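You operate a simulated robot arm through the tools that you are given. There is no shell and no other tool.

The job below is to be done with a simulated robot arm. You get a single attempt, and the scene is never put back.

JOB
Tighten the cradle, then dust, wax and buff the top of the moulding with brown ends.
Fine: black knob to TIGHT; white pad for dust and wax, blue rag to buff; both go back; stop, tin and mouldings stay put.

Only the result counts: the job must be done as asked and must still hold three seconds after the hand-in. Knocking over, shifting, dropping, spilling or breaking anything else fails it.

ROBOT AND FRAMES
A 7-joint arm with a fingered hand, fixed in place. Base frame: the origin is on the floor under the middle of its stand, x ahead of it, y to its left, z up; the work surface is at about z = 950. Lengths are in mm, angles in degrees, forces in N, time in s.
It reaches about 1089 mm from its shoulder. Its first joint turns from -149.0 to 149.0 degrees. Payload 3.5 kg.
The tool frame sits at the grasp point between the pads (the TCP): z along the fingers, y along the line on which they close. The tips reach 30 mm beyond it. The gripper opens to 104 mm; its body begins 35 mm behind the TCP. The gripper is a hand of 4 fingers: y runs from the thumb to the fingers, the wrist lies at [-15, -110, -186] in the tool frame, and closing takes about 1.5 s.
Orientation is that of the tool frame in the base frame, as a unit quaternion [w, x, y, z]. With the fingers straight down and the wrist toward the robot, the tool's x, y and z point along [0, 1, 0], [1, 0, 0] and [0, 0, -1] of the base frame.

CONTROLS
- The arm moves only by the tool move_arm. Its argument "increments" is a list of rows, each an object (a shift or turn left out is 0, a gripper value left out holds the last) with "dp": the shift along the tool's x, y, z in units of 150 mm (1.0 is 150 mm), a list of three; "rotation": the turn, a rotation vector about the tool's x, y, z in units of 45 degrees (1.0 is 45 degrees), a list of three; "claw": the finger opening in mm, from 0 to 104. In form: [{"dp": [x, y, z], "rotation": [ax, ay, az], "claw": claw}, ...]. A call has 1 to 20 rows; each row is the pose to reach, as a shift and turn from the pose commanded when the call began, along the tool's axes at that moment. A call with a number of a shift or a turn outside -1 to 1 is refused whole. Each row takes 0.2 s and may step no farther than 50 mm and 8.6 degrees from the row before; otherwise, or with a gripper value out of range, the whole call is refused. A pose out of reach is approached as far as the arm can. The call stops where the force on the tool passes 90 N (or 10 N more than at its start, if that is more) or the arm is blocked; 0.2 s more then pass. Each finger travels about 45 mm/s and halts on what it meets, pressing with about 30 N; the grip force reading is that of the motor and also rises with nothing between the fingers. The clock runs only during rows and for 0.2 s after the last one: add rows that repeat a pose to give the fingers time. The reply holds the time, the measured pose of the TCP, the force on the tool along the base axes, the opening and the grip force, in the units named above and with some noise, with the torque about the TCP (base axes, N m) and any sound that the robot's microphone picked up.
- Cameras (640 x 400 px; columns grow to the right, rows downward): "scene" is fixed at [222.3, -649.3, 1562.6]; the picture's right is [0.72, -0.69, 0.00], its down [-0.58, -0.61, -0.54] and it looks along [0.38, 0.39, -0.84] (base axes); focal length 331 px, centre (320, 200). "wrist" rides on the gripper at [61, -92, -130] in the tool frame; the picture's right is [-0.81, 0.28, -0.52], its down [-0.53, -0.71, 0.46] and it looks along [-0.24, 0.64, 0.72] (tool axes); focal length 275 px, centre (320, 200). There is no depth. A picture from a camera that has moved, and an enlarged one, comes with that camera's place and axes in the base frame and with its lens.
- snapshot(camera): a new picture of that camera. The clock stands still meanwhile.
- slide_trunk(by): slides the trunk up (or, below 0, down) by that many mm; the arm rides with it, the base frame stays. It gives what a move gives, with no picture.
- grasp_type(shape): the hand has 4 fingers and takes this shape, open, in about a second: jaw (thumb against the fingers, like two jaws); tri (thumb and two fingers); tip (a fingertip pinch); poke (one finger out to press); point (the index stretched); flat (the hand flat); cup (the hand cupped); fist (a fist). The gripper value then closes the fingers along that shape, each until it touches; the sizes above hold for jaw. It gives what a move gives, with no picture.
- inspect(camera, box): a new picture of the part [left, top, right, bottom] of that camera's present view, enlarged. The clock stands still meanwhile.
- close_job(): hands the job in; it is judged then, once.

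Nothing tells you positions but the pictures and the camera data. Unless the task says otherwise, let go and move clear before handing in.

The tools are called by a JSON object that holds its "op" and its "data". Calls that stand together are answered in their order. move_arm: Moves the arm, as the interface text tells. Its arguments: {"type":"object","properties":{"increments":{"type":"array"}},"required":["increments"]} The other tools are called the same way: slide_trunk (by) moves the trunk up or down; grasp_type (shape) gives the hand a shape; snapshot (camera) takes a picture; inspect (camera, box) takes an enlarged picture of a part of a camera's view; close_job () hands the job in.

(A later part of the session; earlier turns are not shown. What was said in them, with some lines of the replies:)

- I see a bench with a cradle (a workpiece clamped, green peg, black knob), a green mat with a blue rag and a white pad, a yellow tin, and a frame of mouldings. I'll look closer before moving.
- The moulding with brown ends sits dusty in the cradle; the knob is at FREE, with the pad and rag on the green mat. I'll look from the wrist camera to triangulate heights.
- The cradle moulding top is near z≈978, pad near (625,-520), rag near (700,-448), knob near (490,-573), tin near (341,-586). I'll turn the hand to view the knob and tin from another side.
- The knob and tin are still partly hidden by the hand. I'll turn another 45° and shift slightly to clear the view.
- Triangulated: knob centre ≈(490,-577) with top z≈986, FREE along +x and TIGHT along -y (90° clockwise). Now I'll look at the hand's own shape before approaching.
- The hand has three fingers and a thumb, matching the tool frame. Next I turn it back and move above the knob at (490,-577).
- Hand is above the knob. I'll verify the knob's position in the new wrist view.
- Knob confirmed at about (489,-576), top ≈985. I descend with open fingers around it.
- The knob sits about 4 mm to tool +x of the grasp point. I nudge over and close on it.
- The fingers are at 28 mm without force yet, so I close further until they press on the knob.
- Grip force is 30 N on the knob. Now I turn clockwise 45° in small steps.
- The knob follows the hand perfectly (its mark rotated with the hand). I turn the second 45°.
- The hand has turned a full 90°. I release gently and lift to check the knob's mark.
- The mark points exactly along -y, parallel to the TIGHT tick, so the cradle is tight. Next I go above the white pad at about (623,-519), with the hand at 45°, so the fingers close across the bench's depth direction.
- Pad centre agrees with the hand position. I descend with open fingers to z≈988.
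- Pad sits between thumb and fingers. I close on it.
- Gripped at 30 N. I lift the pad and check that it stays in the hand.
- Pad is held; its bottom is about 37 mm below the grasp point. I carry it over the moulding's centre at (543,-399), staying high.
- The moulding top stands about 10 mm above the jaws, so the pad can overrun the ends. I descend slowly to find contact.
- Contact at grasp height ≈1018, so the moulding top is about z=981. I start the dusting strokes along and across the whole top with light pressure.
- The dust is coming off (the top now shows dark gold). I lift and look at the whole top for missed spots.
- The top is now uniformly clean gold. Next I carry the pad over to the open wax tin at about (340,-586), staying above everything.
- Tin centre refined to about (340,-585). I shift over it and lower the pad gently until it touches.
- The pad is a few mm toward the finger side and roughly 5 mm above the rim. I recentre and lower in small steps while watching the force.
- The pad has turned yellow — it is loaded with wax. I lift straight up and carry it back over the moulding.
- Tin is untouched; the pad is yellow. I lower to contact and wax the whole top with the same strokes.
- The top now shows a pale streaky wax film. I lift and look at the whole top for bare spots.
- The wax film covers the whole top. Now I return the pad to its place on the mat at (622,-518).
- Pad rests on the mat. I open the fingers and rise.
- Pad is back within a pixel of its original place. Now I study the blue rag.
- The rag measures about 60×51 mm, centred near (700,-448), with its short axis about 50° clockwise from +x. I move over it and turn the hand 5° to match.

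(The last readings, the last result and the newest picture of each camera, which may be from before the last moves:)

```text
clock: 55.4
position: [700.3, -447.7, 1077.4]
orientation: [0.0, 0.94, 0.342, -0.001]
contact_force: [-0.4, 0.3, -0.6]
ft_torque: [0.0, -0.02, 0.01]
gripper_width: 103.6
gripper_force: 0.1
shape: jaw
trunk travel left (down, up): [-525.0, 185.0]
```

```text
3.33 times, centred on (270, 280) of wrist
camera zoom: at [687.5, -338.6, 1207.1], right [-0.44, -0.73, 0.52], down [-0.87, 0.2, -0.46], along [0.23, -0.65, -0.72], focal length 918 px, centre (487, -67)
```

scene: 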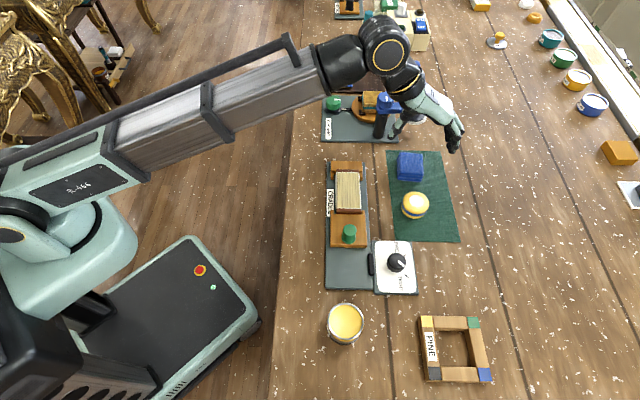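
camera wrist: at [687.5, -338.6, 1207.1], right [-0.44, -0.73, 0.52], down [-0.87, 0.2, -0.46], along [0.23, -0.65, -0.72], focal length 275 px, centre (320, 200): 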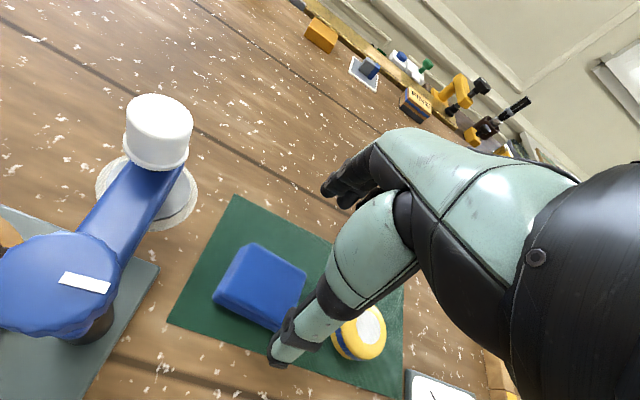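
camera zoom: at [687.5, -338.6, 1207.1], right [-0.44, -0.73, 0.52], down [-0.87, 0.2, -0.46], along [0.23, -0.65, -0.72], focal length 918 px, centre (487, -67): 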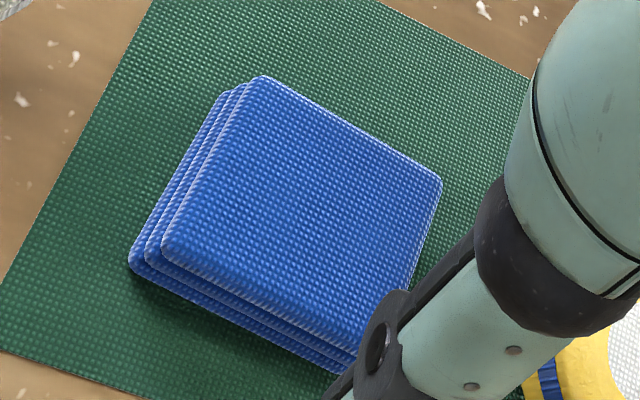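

Rag centre matches the hand position. I descend around it.

{"op": "move_arm", "data": {"increments": [{"dp": [0, 0, 0.15]}, {"dp": [0, 0, 0.3]}, {"dp": [0, 0, 0.42]}, {"dp": [0, 0, 0.52]}, {"dp": [0, 0, 0.58]}, {"dp": [0, 0, 0.608]}, {"dp": [0, 0, 0.608]}]}}

{"op": "inspect", "data": {"camera": "wrist", "box": [200, 160, 400, 380]}}

{"op": "inspect", "data": {"camera": "scene", "box": [360, 80, 488, 220]}}

```text
clock: 57.0
position: [698.9, -448.5, 982.9]
orientation: [0.001, 0.94, 0.342, 0.0]
contact_force: [1.2, -0.7, -1.1]
ft_torque: [-0.01, 0.0, 0.01]
gripper_width: 103.8
gripper_force: 0.1
shape: jaw
trunk travel left (down, up): [-525.0, 185.0]
```

```text
1.82 times, centred on (300, 270) of wrist
camera zoom: at [686.7, -339.0, 1113.7], right [-0.44, -0.73, 0.52], down [-0.87, 0.2, -0.46], along [0.23, -0.65, -0.72], focal length 500 px, centre (356, 73)
```

zoom: 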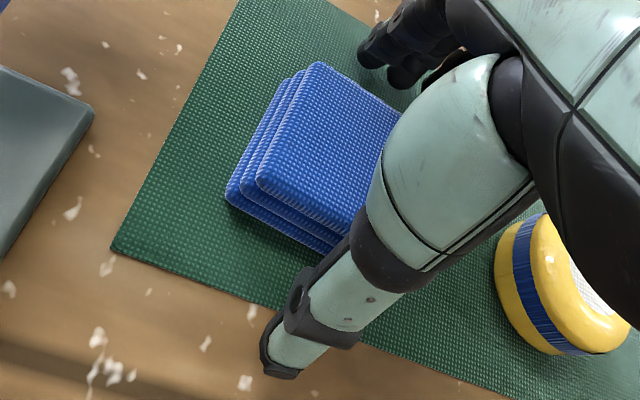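

```text
2.86 times, centred on (424, 150) of scene
camera zoom: at [222.3, -649.3, 1562.6], right [0.72, -0.69, 0.0], down [-0.58, -0.61, -0.54], along [0.38, 0.39, -0.84], focal length 945 px, centre (23, 343)
```

zoom: 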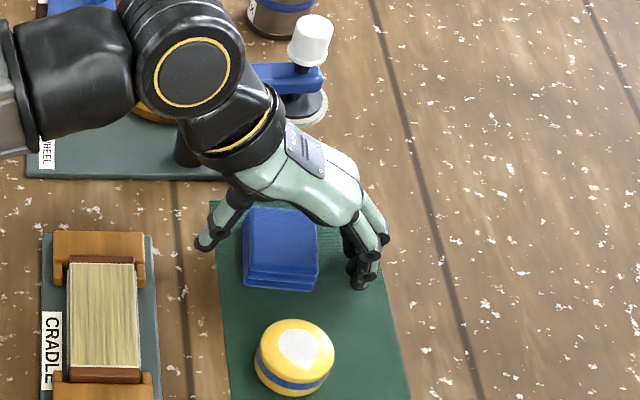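

{"op": "move_arm", "data": {"increments": [{"dp": [0, 0, -0.018]}, {"dp": [0, 0, -0.018], "claw": 85}, {"dp": [0, 0, -0.018], "claw": 70}, {"dp": [0, 0, -0.018], "claw": 58}, {"dp": [0, 0, -0.018], "claw": 48}, {"dp": [0, 0, -0.018], "claw": 38}, {"dp": [0, 0, -0.018], "claw": 36}, {"dp": [0, 0, -0.018], "claw": 36}, {"dp": [0, 0, -0.018], "claw": 36}]}}

{"op": "inspect", "data": {"camera": "wrist", "box": [200, 160, 400, 380]}}

{"op": "inspect", "data": {"camera": "scene", "box": [370, 130, 450, 200]}}

```text
clock: 59.0
position: [699.0, -448.5, 986.2]
orientation: [0.0, 0.94, 0.342, -0.001]
contact_force: [-0.4, 0.2, 0.1]
ft_torque: [-0.03, 0.0, 0.0]
gripper_width: 49.5
gripper_force: 30.1
shape: jaw
trunk travel left (down, up): [-525.0, 185.0]
```

```text
1.82 times, centred on (300, 270) of wrist
camera zoom: at [686.8, -339.2, 1116.6], right [-0.44, -0.73, 0.52], down [-0.87, 0.2, -0.46], along [0.23, -0.65, -0.72], focal length 500 px, centre (356, 73)
```

zoom: 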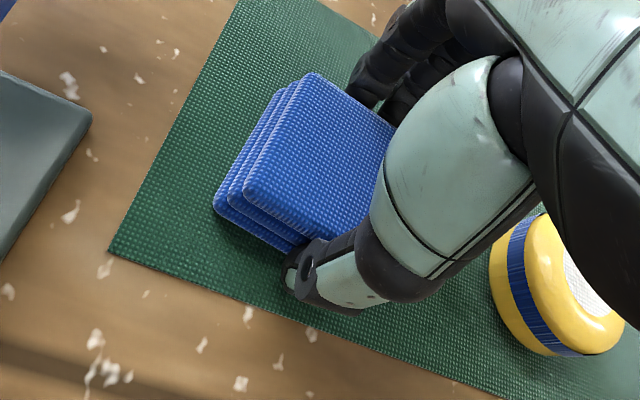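

```text
5.71 times, centred on (410, 165) of scene
camera zoom: at [222.3, -649.3, 1562.6], right [0.72, -0.69, 0.0], down [-0.58, -0.61, -0.54], along [0.38, 0.39, -0.84], focal length 1891 px, centre (-194, 400)
```

zoom: 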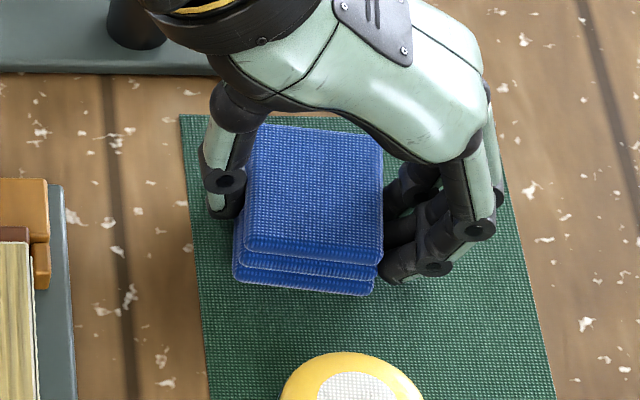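

Gripped. I lift the rag straight up and check the hold.

{"op": "move_arm", "data": {"increments": [{"dp": [0, 0, -0.05]}, {"dp": [0, 0, -0.12]}, {"dp": [0, 0, -0.25]}, {"dp": [0, 0, -0.4]}, {"dp": [0, 0, -0.5]}]}}

{"op": "snapshot", "data": {"camera": "wrist"}}

{"op": "inspect", "data": {"camera": "scene", "box": [350, 80, 478, 220]}}

```text
clock: 60.2
position: [697.9, -448.5, 1061.1]
orientation: [0.0, 0.94, 0.342, 0.0]
contact_force: [-0.4, 0.9, -0.7]
ft_torque: [-0.02, 0.02, 0.0]
gripper_width: 49.5
gripper_force: 30.1
shape: jaw
trunk travel left (down, up): [-525.0, 185.0]
```

```text
taken
camera wrist: at [687.3, -338.7, 1190.8], right [-0.44, -0.73, 0.52], down [-0.87, 0.2, -0.46], along [0.23, -0.65, -0.72], focal length 275 px, centre (320, 200)
```

wrist: 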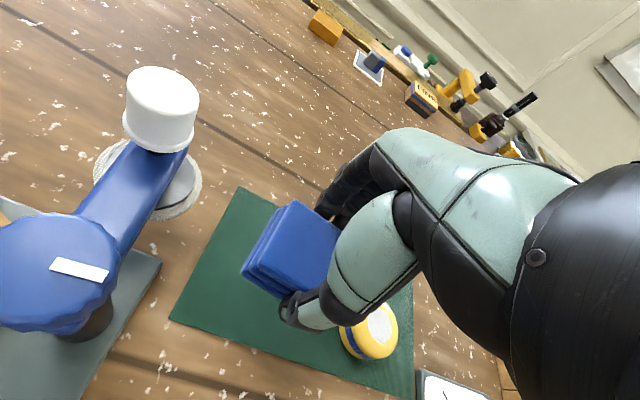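

```text
2.86 times, centred on (414, 150) of scene
camera zoom: at [222.3, -649.3, 1562.6], right [0.72, -0.69, 0.0], down [-0.58, -0.61, -0.54], along [0.38, 0.39, -0.84], focal length 945 px, centre (51, 343)
```

zoom: 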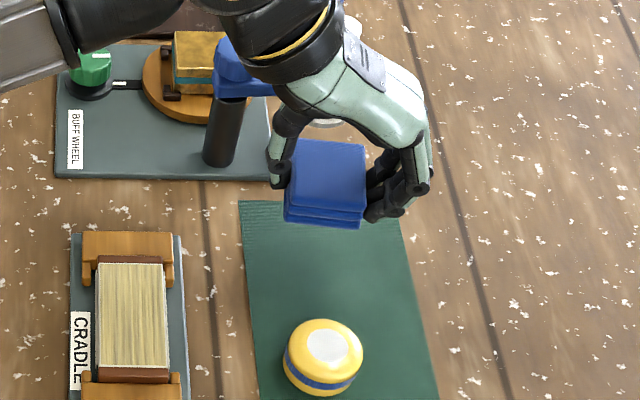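

Rag is held firmly. I carry it over the moulding and turn 5° back to line up with it.

{"op": "move_arm", "data": {"increments": [{"dp": [-0.097, -0.155, 0], "rotation": [0, 0, 0]}, {"dp": [-0.194, -0.31, 0], "rotation": [0, 0, -0.03]}, {"dp": [-0.291, -0.466, 0], "rotation": [0, 0, -0.06]}, {"dp": [-0.388, -0.621, 0], "rotation": [0, 0, -0.09]}, {"dp": [-0.485, -0.776, 0], "rotation": [0, 0, -0.111]}, {"dp": [-0.581, -0.931, 0], "rotation": [0, 0, -0.111]}, {"dp": [-0.581, -0.931, 0.12], "rotation": [0, 0, -0.111]}]}}

{"op": "inspect", "data": {"camera": "scene", "box": [310, 140, 390, 240]}}

{"op": "snapshot", "data": {"camera": "wrist"}}

```text
clock: 61.8
position: [541.6, -396.9, 1043.2]
orientation: [0.0, 0.924, 0.383, -0.001]
contact_force: [-0.3, 0.1, -0.4]
ft_torque: [-0.03, -0.02, -0.02]
gripper_width: 49.6
gripper_force: 30.0
shape: jaw
trunk travel left (down, up): [-525.0, 185.0]
```

```text
4.00 times, centred on (350, 190) of scene
camera zoom: at [222.3, -649.3, 1562.6], right [0.72, -0.69, 0.0], down [-0.58, -0.61, -0.54], along [0.38, 0.39, -0.84], focal length 1324 px, centre (200, 240)
```

zoom: 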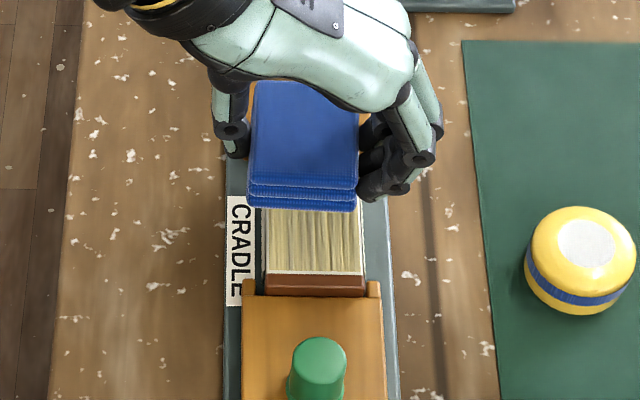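

```text
taken
camera wrist: at [520.6, -288.4, 1173.0], right [-0.38, -0.77, 0.52], down [-0.88, 0.13, -0.46], along [0.28, -0.63, -0.72], focal length 275 px, centre (320, 200)
```

wrist: 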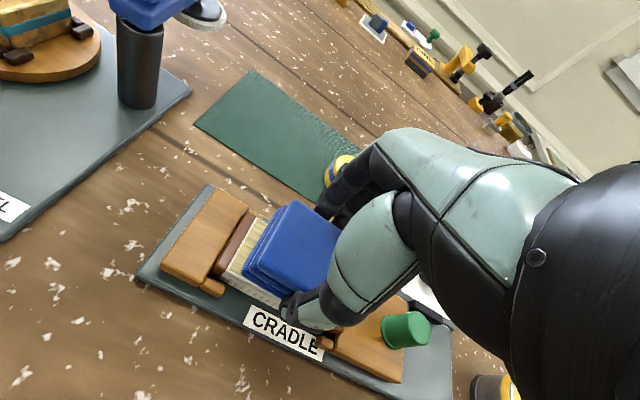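

The rag sits about 7 mm toward the thumb side of the moulding's centreline; I shift across and lower to contact.

{"op": "move_arm", "data": {"increments": [{"dp": [0, 0.045, 0]}, {"dp": [0, 0.045, 0.07]}, {"dp": [0, 0.045, 0.13]}, {"dp": [0, 0.045, 0.16]}, {"dp": [0, 0.045, 0.173]}]}}

{"op": "inspect", "data": {"camera": "scene", "box": [310, 140, 390, 240]}}

```text
clock: 63.0
position: [547.8, -400.5, 1018.1]
orientation: [0.001, 0.924, 0.383, 0.001]
contact_force: [0.9, 0.0, 7.0]
ft_torque: [0.11, 0.1, -0.01]
gripper_width: 49.7
gripper_force: 29.5
shape: jaw
trunk travel left (down, up): [-525.0, 185.0]
```

```text
4.00 times, centred on (350, 190) of scene
camera zoom: at [222.3, -649.3, 1562.6], right [0.72, -0.69, 0.0], down [-0.58, -0.61, -0.54], along [0.38, 0.39, -0.84], focal length 1324 px, centre (200, 240)
```

zoom: 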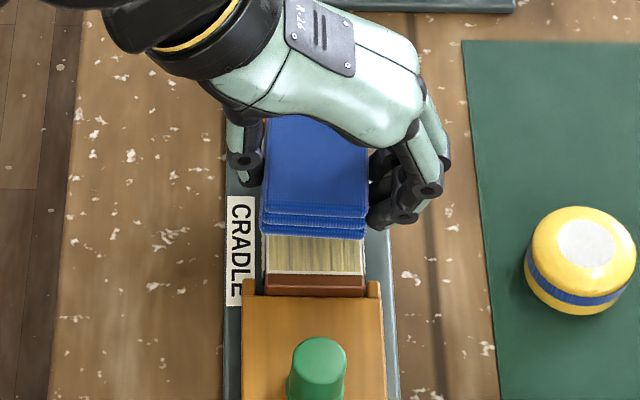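

Rag is centred and in contact (7 N). I buff the whole top with lengthwise strokes.

{"op": "move_arm", "data": {"increments": [{"dp": [0.085, 0, 0.006]}, {"dp": [0.17, 0, 0.006]}, {"dp": [0.245, 0, 0.006]}, {"dp": [0.245, -0.04, 0.006]}, {"dp": [0.17, -0.04, 0.006]}, {"dp": [0.085, -0.04, 0.006]}, {"dp": [0, -0.04, 0.006]}, {"dp": [-0.085, -0.04, 0.006]}, {"dp": [-0.17, -0.04, 0.006]}, {"dp": [-0.245, -0.04, 0.006]}, {"dp": [-0.245, 0, 0.006]}, {"dp": [-0.245, 0.04, 0.006]}, {"dp": [-0.17, 0.04, 0.006]}, {"dp": [-0.085, 0.04, 0.006]}, {"dp": [0, 0.04, 0.006]}, {"dp": [0.085, 0.04, 0.006]}, {"dp": [0.17, 0.04, 0.006]}, {"dp": [0.245, 0.04, 0.006]}, {"dp": [0.245, 0, 0.006]}, {"dp": [0.17, 0, 0.006]}]}}

{"op": "inspect", "data": {"camera": "scene", "box": [310, 140, 390, 240]}}

{"op": "inspect", "data": {"camera": "wrist", "box": [200, 180, 400, 360]}}

```text
clock: 67.2
position: [566.2, -383.8, 1016.9]
orientation: [0.0, 0.923, 0.384, 0.0]
contact_force: [1.7, 1.4, 5.1]
ft_torque: [0.13, 0.07, -0.03]
gripper_width: 49.5
gripper_force: 30.6
shape: jaw
trunk travel left (down, up): [-525.0, 185.0]
```

```text
4.00 times, centred on (350, 190) of scene
camera zoom: at [222.3, -649.3, 1562.6], right [0.72, -0.69, 0.0], down [-0.58, -0.61, -0.54], along [0.38, 0.39, -0.84], focal length 1324 px, centre (200, 240)
```

zoom: 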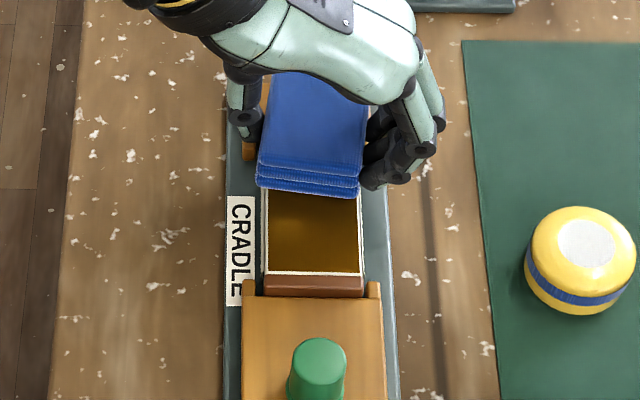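

```text
2.22 times, centred on (300, 270) of wrist
camera zoom: at [543.9, -276.0, 1147.4], right [-0.38, -0.77, 0.52], down [-0.88, 0.13, -0.46], along [0.28, -0.63, -0.72], focal length 612 px, centre (364, 44)
```

zoom: 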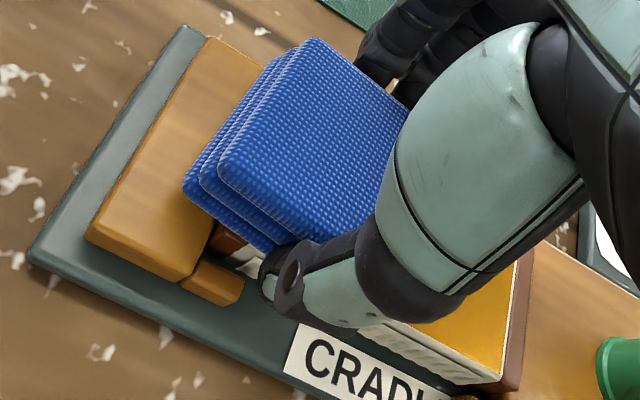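

The top now shines a uniform gold. I lift and inspect the entire surface.

{"op": "move_arm", "data": {"increments": [{"dp": [0, 0, -0.1]}, {"dp": [0, 0, -0.25]}, {"dp": [0, 0.2, -0.35]}, {"dp": [0, 0.4, -0.35]}, {"dp": [0, 0.6, -0.35]}]}}

{"op": "inspect", "data": {"camera": "scene", "box": [325, 155, 375, 235]}}

{"op": "inspect", "data": {"camera": "scene", "box": [330, 160, 370, 190]}}

{"op": "inspect", "data": {"camera": "scene", "box": [330, 185, 370, 215]}}

{"op": "snapshot", "data": {"camera": "wrist"}}

```text
clock: 68.4
position: [628.3, -449.1, 1069.1]
orientation: [0.0, 0.924, 0.383, 0.0]
contact_force: [0.3, 0.1, -0.3]
ft_torque: [0.02, 0.0, 0.0]
gripper_width: 49.7
gripper_force: 29.8
shape: jaw
trunk travel left (down, up): [-525.0, 185.0]
```

```text
5.00 times, centred on (350, 195) of scene
camera zoom: at [222.3, -649.3, 1562.6], right [0.72, -0.69, 0.0], down [-0.58, -0.61, -0.54], along [0.38, 0.39, -0.84], focal length 1654 px, centre (170, 225)
```

zoom: 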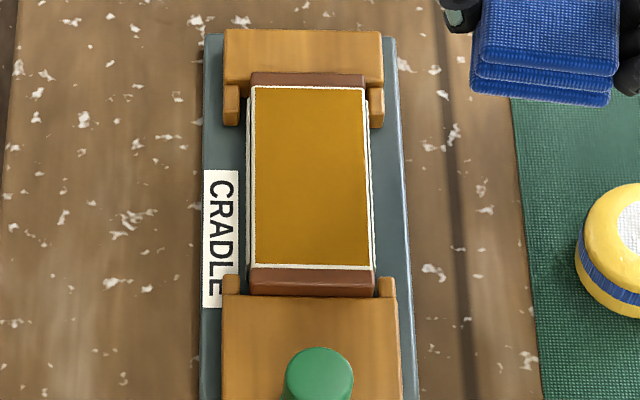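

```text
13.33 times, centred on (350, 175) of scene
camera zoom: at [222.3, -649.3, 1562.6], right [0.72, -0.69, 0.0], down [-0.58, -0.61, -0.54], along [0.38, 0.39, -0.84], focal length 4412 px, centre (-80, 533)
```

zoom: 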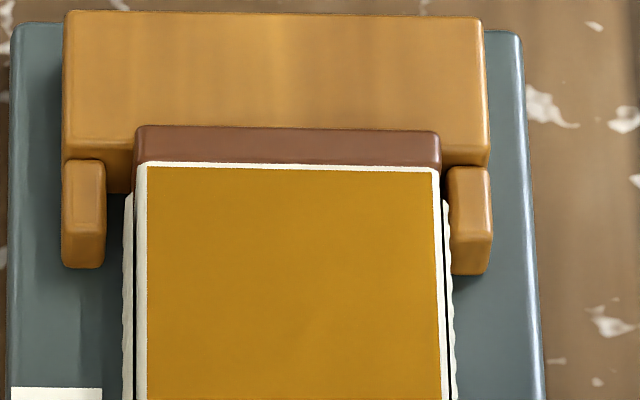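

```text
13.33 times, centred on (350, 200) of scene
camera zoom: at [222.3, -649.3, 1562.6], right [0.72, -0.69, 0.0], down [-0.58, -0.61, -0.54], along [0.38, 0.39, -0.84], focal length 4412 px, centre (-80, 200)
```

zoom: 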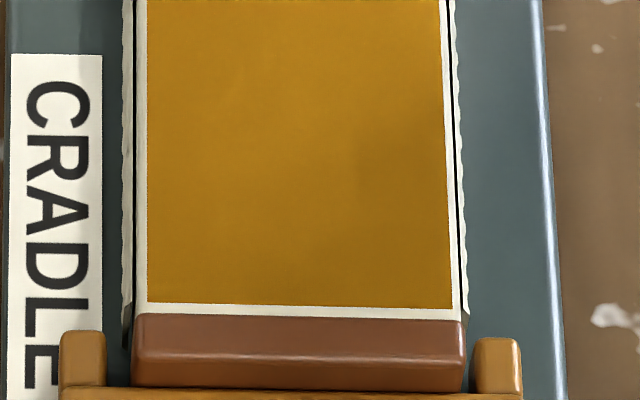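

```text
taken
camera wrist: at [607.3, -340.6, 1198.2], right [-0.38, -0.77, 0.52], down [-0.88, 0.13, -0.45], along [0.28, -0.63, -0.72], focal length 275 px, centre (320, 200)
```

wrist: 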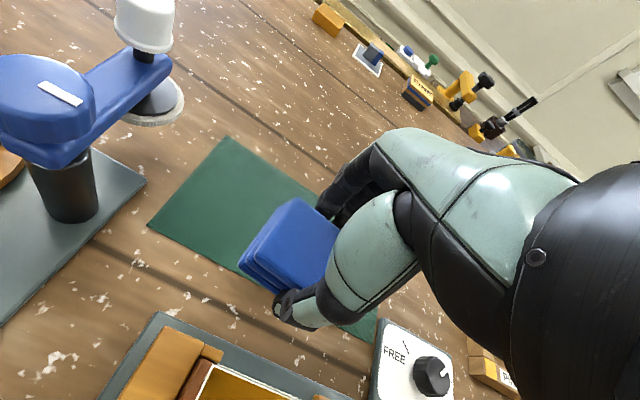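

The whole top is uniformly buffed gold with nothing displaced. I return the rag above its original place on the mat.

{"op": "move_arm", "data": {"increments": [{"dp": [0.11, 0.11, 0], "rotation": [0, 0, 0.04]}, {"dp": [0.22, 0.22, 0], "rotation": [0, 0, 0.08]}, {"dp": [0.334, 0.329, 0], "rotation": [0, 0, 0.111]}, {"dp": [0.334, 0.329, 0.1], "rotation": [0, 0, 0.111]}, {"dp": [0.334, 0.329, 0.25], "rotation": [0, 0, 0.111]}, {"dp": [0.334, 0.329, 0.4], "rotation": [0, 0, 0.111]}, {"dp": [0.334, 0.329, 0.47], "rotation": [0, 0, 0.111]}, {"dp": [0.334, 0.329, 0.47], "rotation": [0, 0, 0.111]}]}}

{"op": "inspect", "data": {"camera": "scene", "box": [370, 130, 450, 200]}}

{"op": "inspect", "data": {"camera": "wrist", "box": [200, 160, 400, 380]}}

```text
clock: 70.2
position: [699.9, -447.4, 998.2]
orientation: [-0.001, 0.94, 0.342, 0.0]
contact_force: [0.7, 0.9, -0.6]
ft_torque: [-0.02, 0.0, 0.0]
gripper_width: 49.5
gripper_force: 30.1
shape: jaw
trunk travel left (down, up): [-525.0, 185.0]
```

```text
5.71 times, centred on (410, 165) of scene
camera zoom: at [222.3, -649.3, 1562.6], right [0.72, -0.69, 0.0], down [-0.58, -0.61, -0.54], along [0.38, 0.39, -0.84], focal length 1891 px, centre (-194, 400)
```

zoom: 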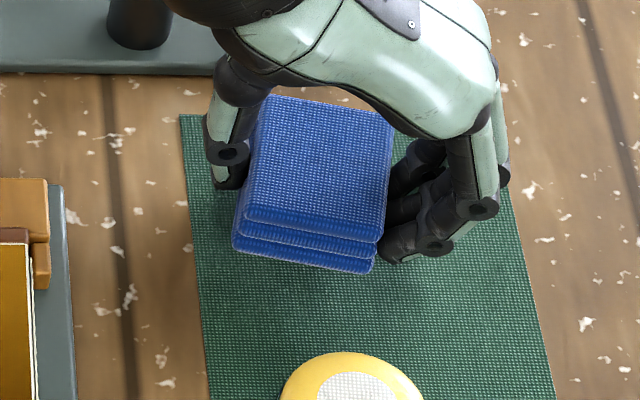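

```text
1.82 times, centred on (300, 270) of wrist
camera zoom: at [687.7, -338.0, 1127.9], right [-0.44, -0.73, 0.52], down [-0.87, 0.2, -0.46], along [0.23, -0.65, -0.72], focal length 500 px, centre (356, 73)
```

zoom: 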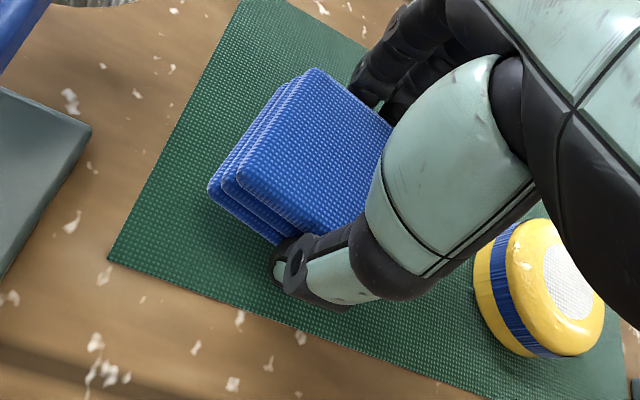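

The rag turned a few degrees in the grip and sits slightly off its original spot, so I correct by about 5 mm and -5.5° before setting down.

{"op": "move_arm", "data": {"increments": [{"dp": [-0.012, 0.018, 0], "rotation": [0, 0, -0.06]}, {"dp": [-0.023, 0.037, 0], "rotation": [0, 0, -0.122]}, {"dp": [-0.023, 0.037, 0.03], "rotation": [0, 0, -0.122]}, {"dp": [-0.023, 0.037, 0.05], "rotation": [0, 0, -0.122]}, {"dp": [-0.023, 0.037, 0.05], "rotation": [0, 0, -0.122]}]}}

{"op": "inspect", "data": {"camera": "scene", "box": [380, 140, 444, 190]}}

{"op": "inspect", "data": {"camera": "wrist", "box": [200, 160, 400, 380]}}

```text
clock: 71.4
position: [700.4, -454.5, 990.5]
orientation: [0.001, 0.922, 0.386, 0.0]
contact_force: [0.3, 0.4, 0.1]
ft_torque: [-0.03, -0.02, 0.03]
gripper_width: 49.6
gripper_force: 30.0
shape: jaw
trunk travel left (down, up): [-525.0, 185.0]
```

```text
8.00 times, centred on (412, 165) of scene
camera zoom: at [222.3, -649.3, 1562.6], right [0.72, -0.69, 0.0], down [-0.58, -0.61, -0.54], along [0.38, 0.39, -0.84], focal length 2647 px, centre (-416, 480)
```

zoom: 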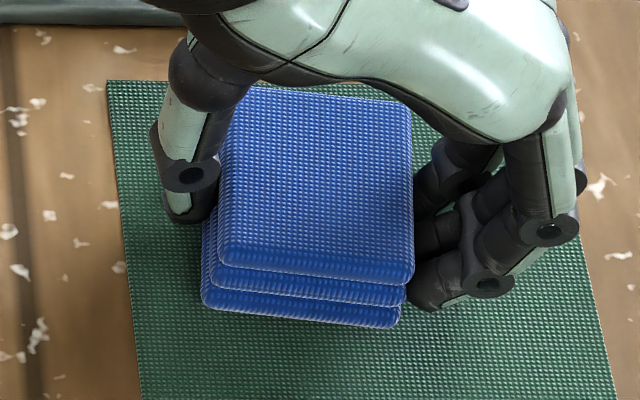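

```text
1.82 times, centred on (300, 270) of wrist
camera zoom: at [677.5, -346.1, 1120.8], right [-0.37, -0.77, 0.52], down [-0.88, 0.12, -0.46], along [0.29, -0.63, -0.72], focal length 500 px, centre (356, 73)
```

zoom: 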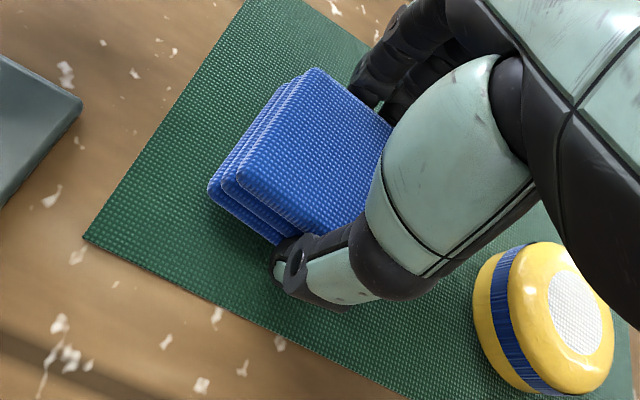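

Now it is within about 1 mm and 1.5° of the original. I lower until it touches the mat.

{"op": "move_arm", "data": {"increments": [{"dp": [0, 0.005, 0.012]}, {"dp": [0, 0.005, 0.024]}]}}

{"op": "move_arm", "data": {"increments": [{"dp": [0, 0, 0.005]}, {"dp": [0, 0, 0.01]}]}}

```text
clock: 72.0
position: [699.8, -454.2, 988.1]
orientation: [0.0, 0.922, 0.387, 0.0]
contact_force: [-0.3, 0.3, -0.4]
ft_torque: [0.02, 0.01, 0.03]
gripper_width: 49.5
gripper_force: 30.7
shape: jaw
trunk travel left (down, up): [-525.0, 185.0]
```

```text
clock: 72.6
position: [700.9, -455.5, 986.2]
orientation: [0.0, 0.922, 0.387, 0.0]
contact_force: [-0.3, -0.2, -0.6]
ft_torque: [0.01, 0.02, -0.01]
gripper_width: 49.6
gripper_force: 30.0
shape: jaw
trunk travel left (down, up): [-525.0, 185.0]
```

{"op": "move_arm", "data": {"increments": [{"dp": [0, 0, 0.006]}, {"dp": [0, 0, 0.011]}]}}

```text
clock: 73.2
position: [700.4, -454.6, 984.7]
orientation: [0.0, 0.922, 0.387, 0.0]
contact_force: [0.8, -1.2, 4.5]
ft_torque: [0.05, 0.06, 0.03]
gripper_width: 49.8
gripper_force: 30.1
shape: jaw
trunk travel left (down, up): [-525.0, 185.0]
```

Contact at 4.5 N. I release, then rise straight up.

{"op": "move_arm", "data": {"increments": [{"claw": 56}, {"claw": 66}, {"claw": 80}, {"claw": 95}, {"claw": 104}, {"claw": 104}, {"dp": [0, 0, -0.1]}, {"dp": [0, 0, -0.3]}, {"dp": [0, 0, -0.6]}, {"dp": [0, 0, -0.9]}]}}

{"op": "inspect", "data": {"camera": "scene", "box": [310, 140, 470, 240]}}

{"op": "snapshot", "data": {"camera": "wrist"}}

```text
clock: 75.4
position: [701.1, -454.6, 1119.6]
orientation: [0.001, 0.922, 0.386, 0.0]
contact_force: [-0.2, 0.9, -0.3]
ft_torque: [0.0, 0.01, -0.01]
gripper_width: 103.7
gripper_force: 0.1
shape: jaw
trunk travel left (down, up): [-525.0, 185.0]
```

```text
4.00 times, centred on (390, 190) of scene
camera zoom: at [222.3, -649.3, 1562.6], right [0.72, -0.69, 0.0], down [-0.58, -0.61, -0.54], along [0.38, 0.39, -0.84], focal length 1324 px, centre (40, 240)
```

zoom: 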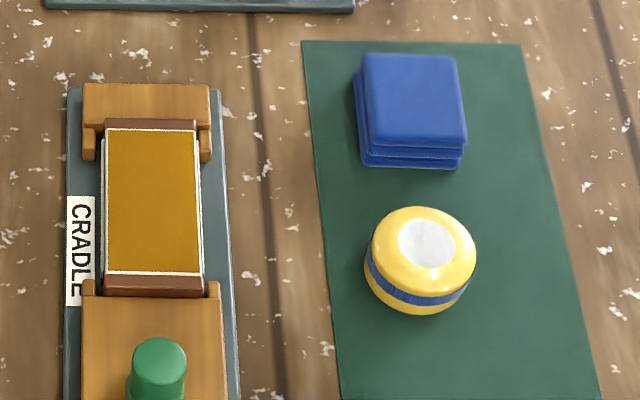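

```text
taken
camera wrist: at [678.3, -346.7, 1249.5], right [-0.37, -0.77, 0.52], down [-0.88, 0.12, -0.46], along [0.29, -0.63, -0.72], focal length 275 px, centre (320, 200)
```

wrist: 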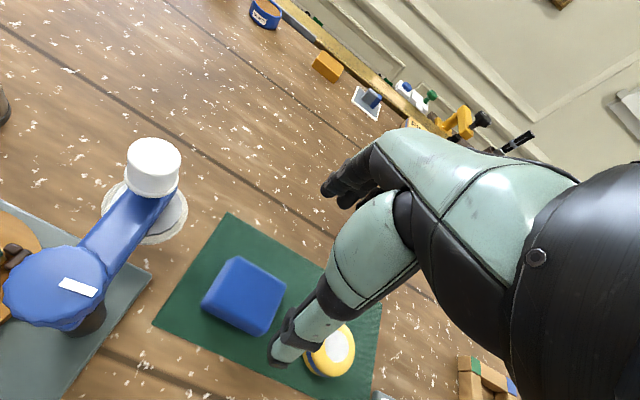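

Rag and pad are back on the mat, moulding and cradle unchanged. I withdraw higher and clear, then do a final check of everything.

{"op": "move_arm", "data": {"increments": [{"dp": [0, 0, -0.2]}, {"dp": [0, 0, -0.45]}, {"dp": [0, 0, -0.7]}, {"dp": [0, -0.2, -0.9]}, {"dp": [0, -0.45, -0.95]}, {"dp": [-0.1, -0.7, -0.95]}, {"dp": [-0.1, -0.95, -0.95]}]}}

{"op": "snapshot", "data": {"camera": "scene"}}

{"op": "inspect", "data": {"camera": "scene", "box": [310, 200, 470, 300]}}

{"op": "inspect", "data": {"camera": "scene", "box": [310, 290, 502, 400]}}

{"op": "inspect", "data": {"camera": "scene", "box": [310, 140, 470, 240]}}

```text
clock: 77.0
position: [585.2, -363.9, 1262.2]
orientation: [0.0, 0.922, 0.388, 0.0]
contact_force: [0.4, 0.1, 0.2]
ft_torque: [0.0, 0.02, -0.01]
gripper_width: 103.6
gripper_force: 0.2
shape: jaw
trunk travel left (down, up): [-525.0, 185.0]
```

```text
taken
```

scene: 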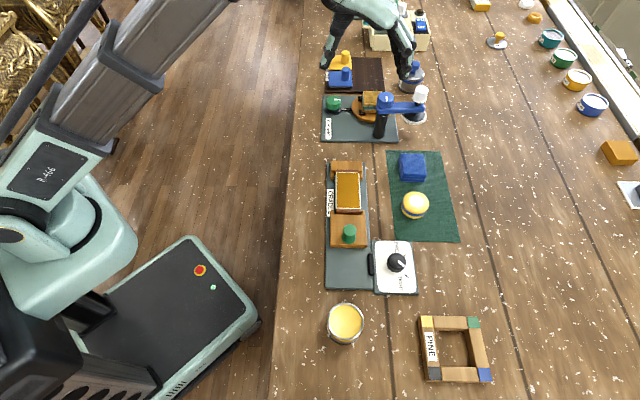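

```text
4.00 times, centred on (390, 250) of scene
camera zoom: at [222.3, -649.3, 1562.6], right [0.72, -0.69, 0.0], down [-0.58, -0.61, -0.54], along [0.38, 0.39, -0.84], focal length 1324 px, centre (40, 0)
```

zoom: 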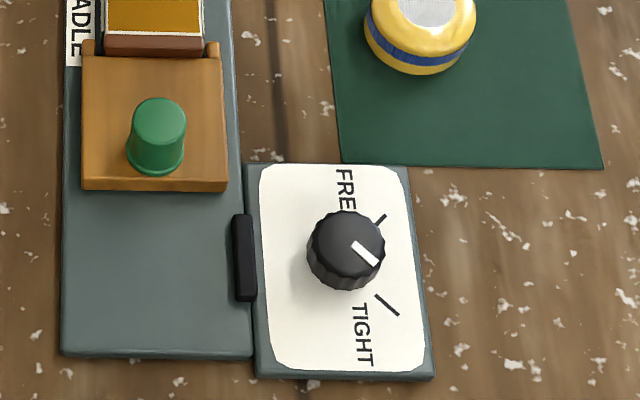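

```text
3.33 times, centred on (406, 345) of scene
camera zoom: at [222.3, -649.3, 1562.6], right [0.72, -0.69, 0.0], down [-0.58, -0.61, -0.54], along [0.38, 0.39, -0.84], focal length 1103 px, centre (33, -283)
```

zoom: 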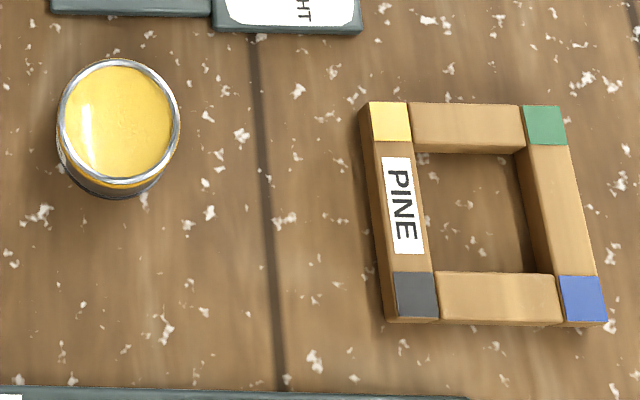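

```text
4.00 times, centred on (390, 190) of scene
camera zoom: at [222.3, -649.3, 1562.6], right [0.72, -0.69, 0.0], down [-0.58, -0.61, -0.54], along [0.38, 0.39, -0.84], focal length 1324 px, centre (40, 240)
```

zoom: 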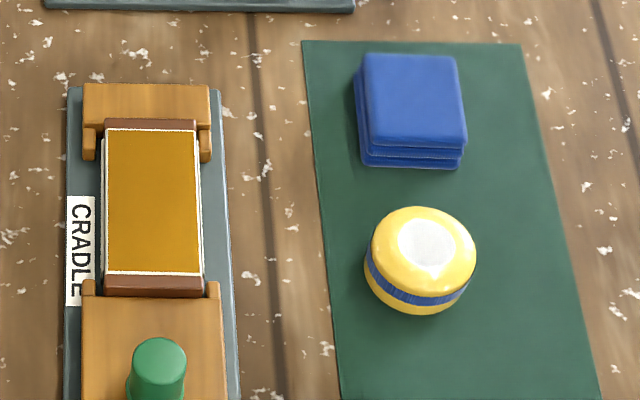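

Everything checks out. The knob is at TIGHT, and the moulding top is uniformly dusted, waxed and buffed. The pad is back on its spot and the rag is about 5 mm from where it lay; the tin, stop and mouldings look unmoved, and the hand is clear. I'm handing in.

{"op": "close_job", "data": {}}

```text
The job is handed in.
```

The job is handed in. The cradle is tight, and the top of the brown-ended moulding has been dusted, waxed and buffed; I haven't seen the judge's result.

- **Cradle:** the black knob's mark now points along the TIGHT line, a full 90° turn from FREE.
- **Moulding top:** the grey dust came off, the wax film covered the whole top, and after buffing it looked an even gold with no missed spots.
- **White pad:** it is back in its original place on the mat, and it stayed yellow with wax.
- **Blue rag:** it is back on the mat about 5 mm from where it lay, because it shifted slightly as the fingers opened.
- **Everything else:** the stop, tin and mouldings matched the starting pictures to within about 1 mm. The hand is open and clear of the bench.
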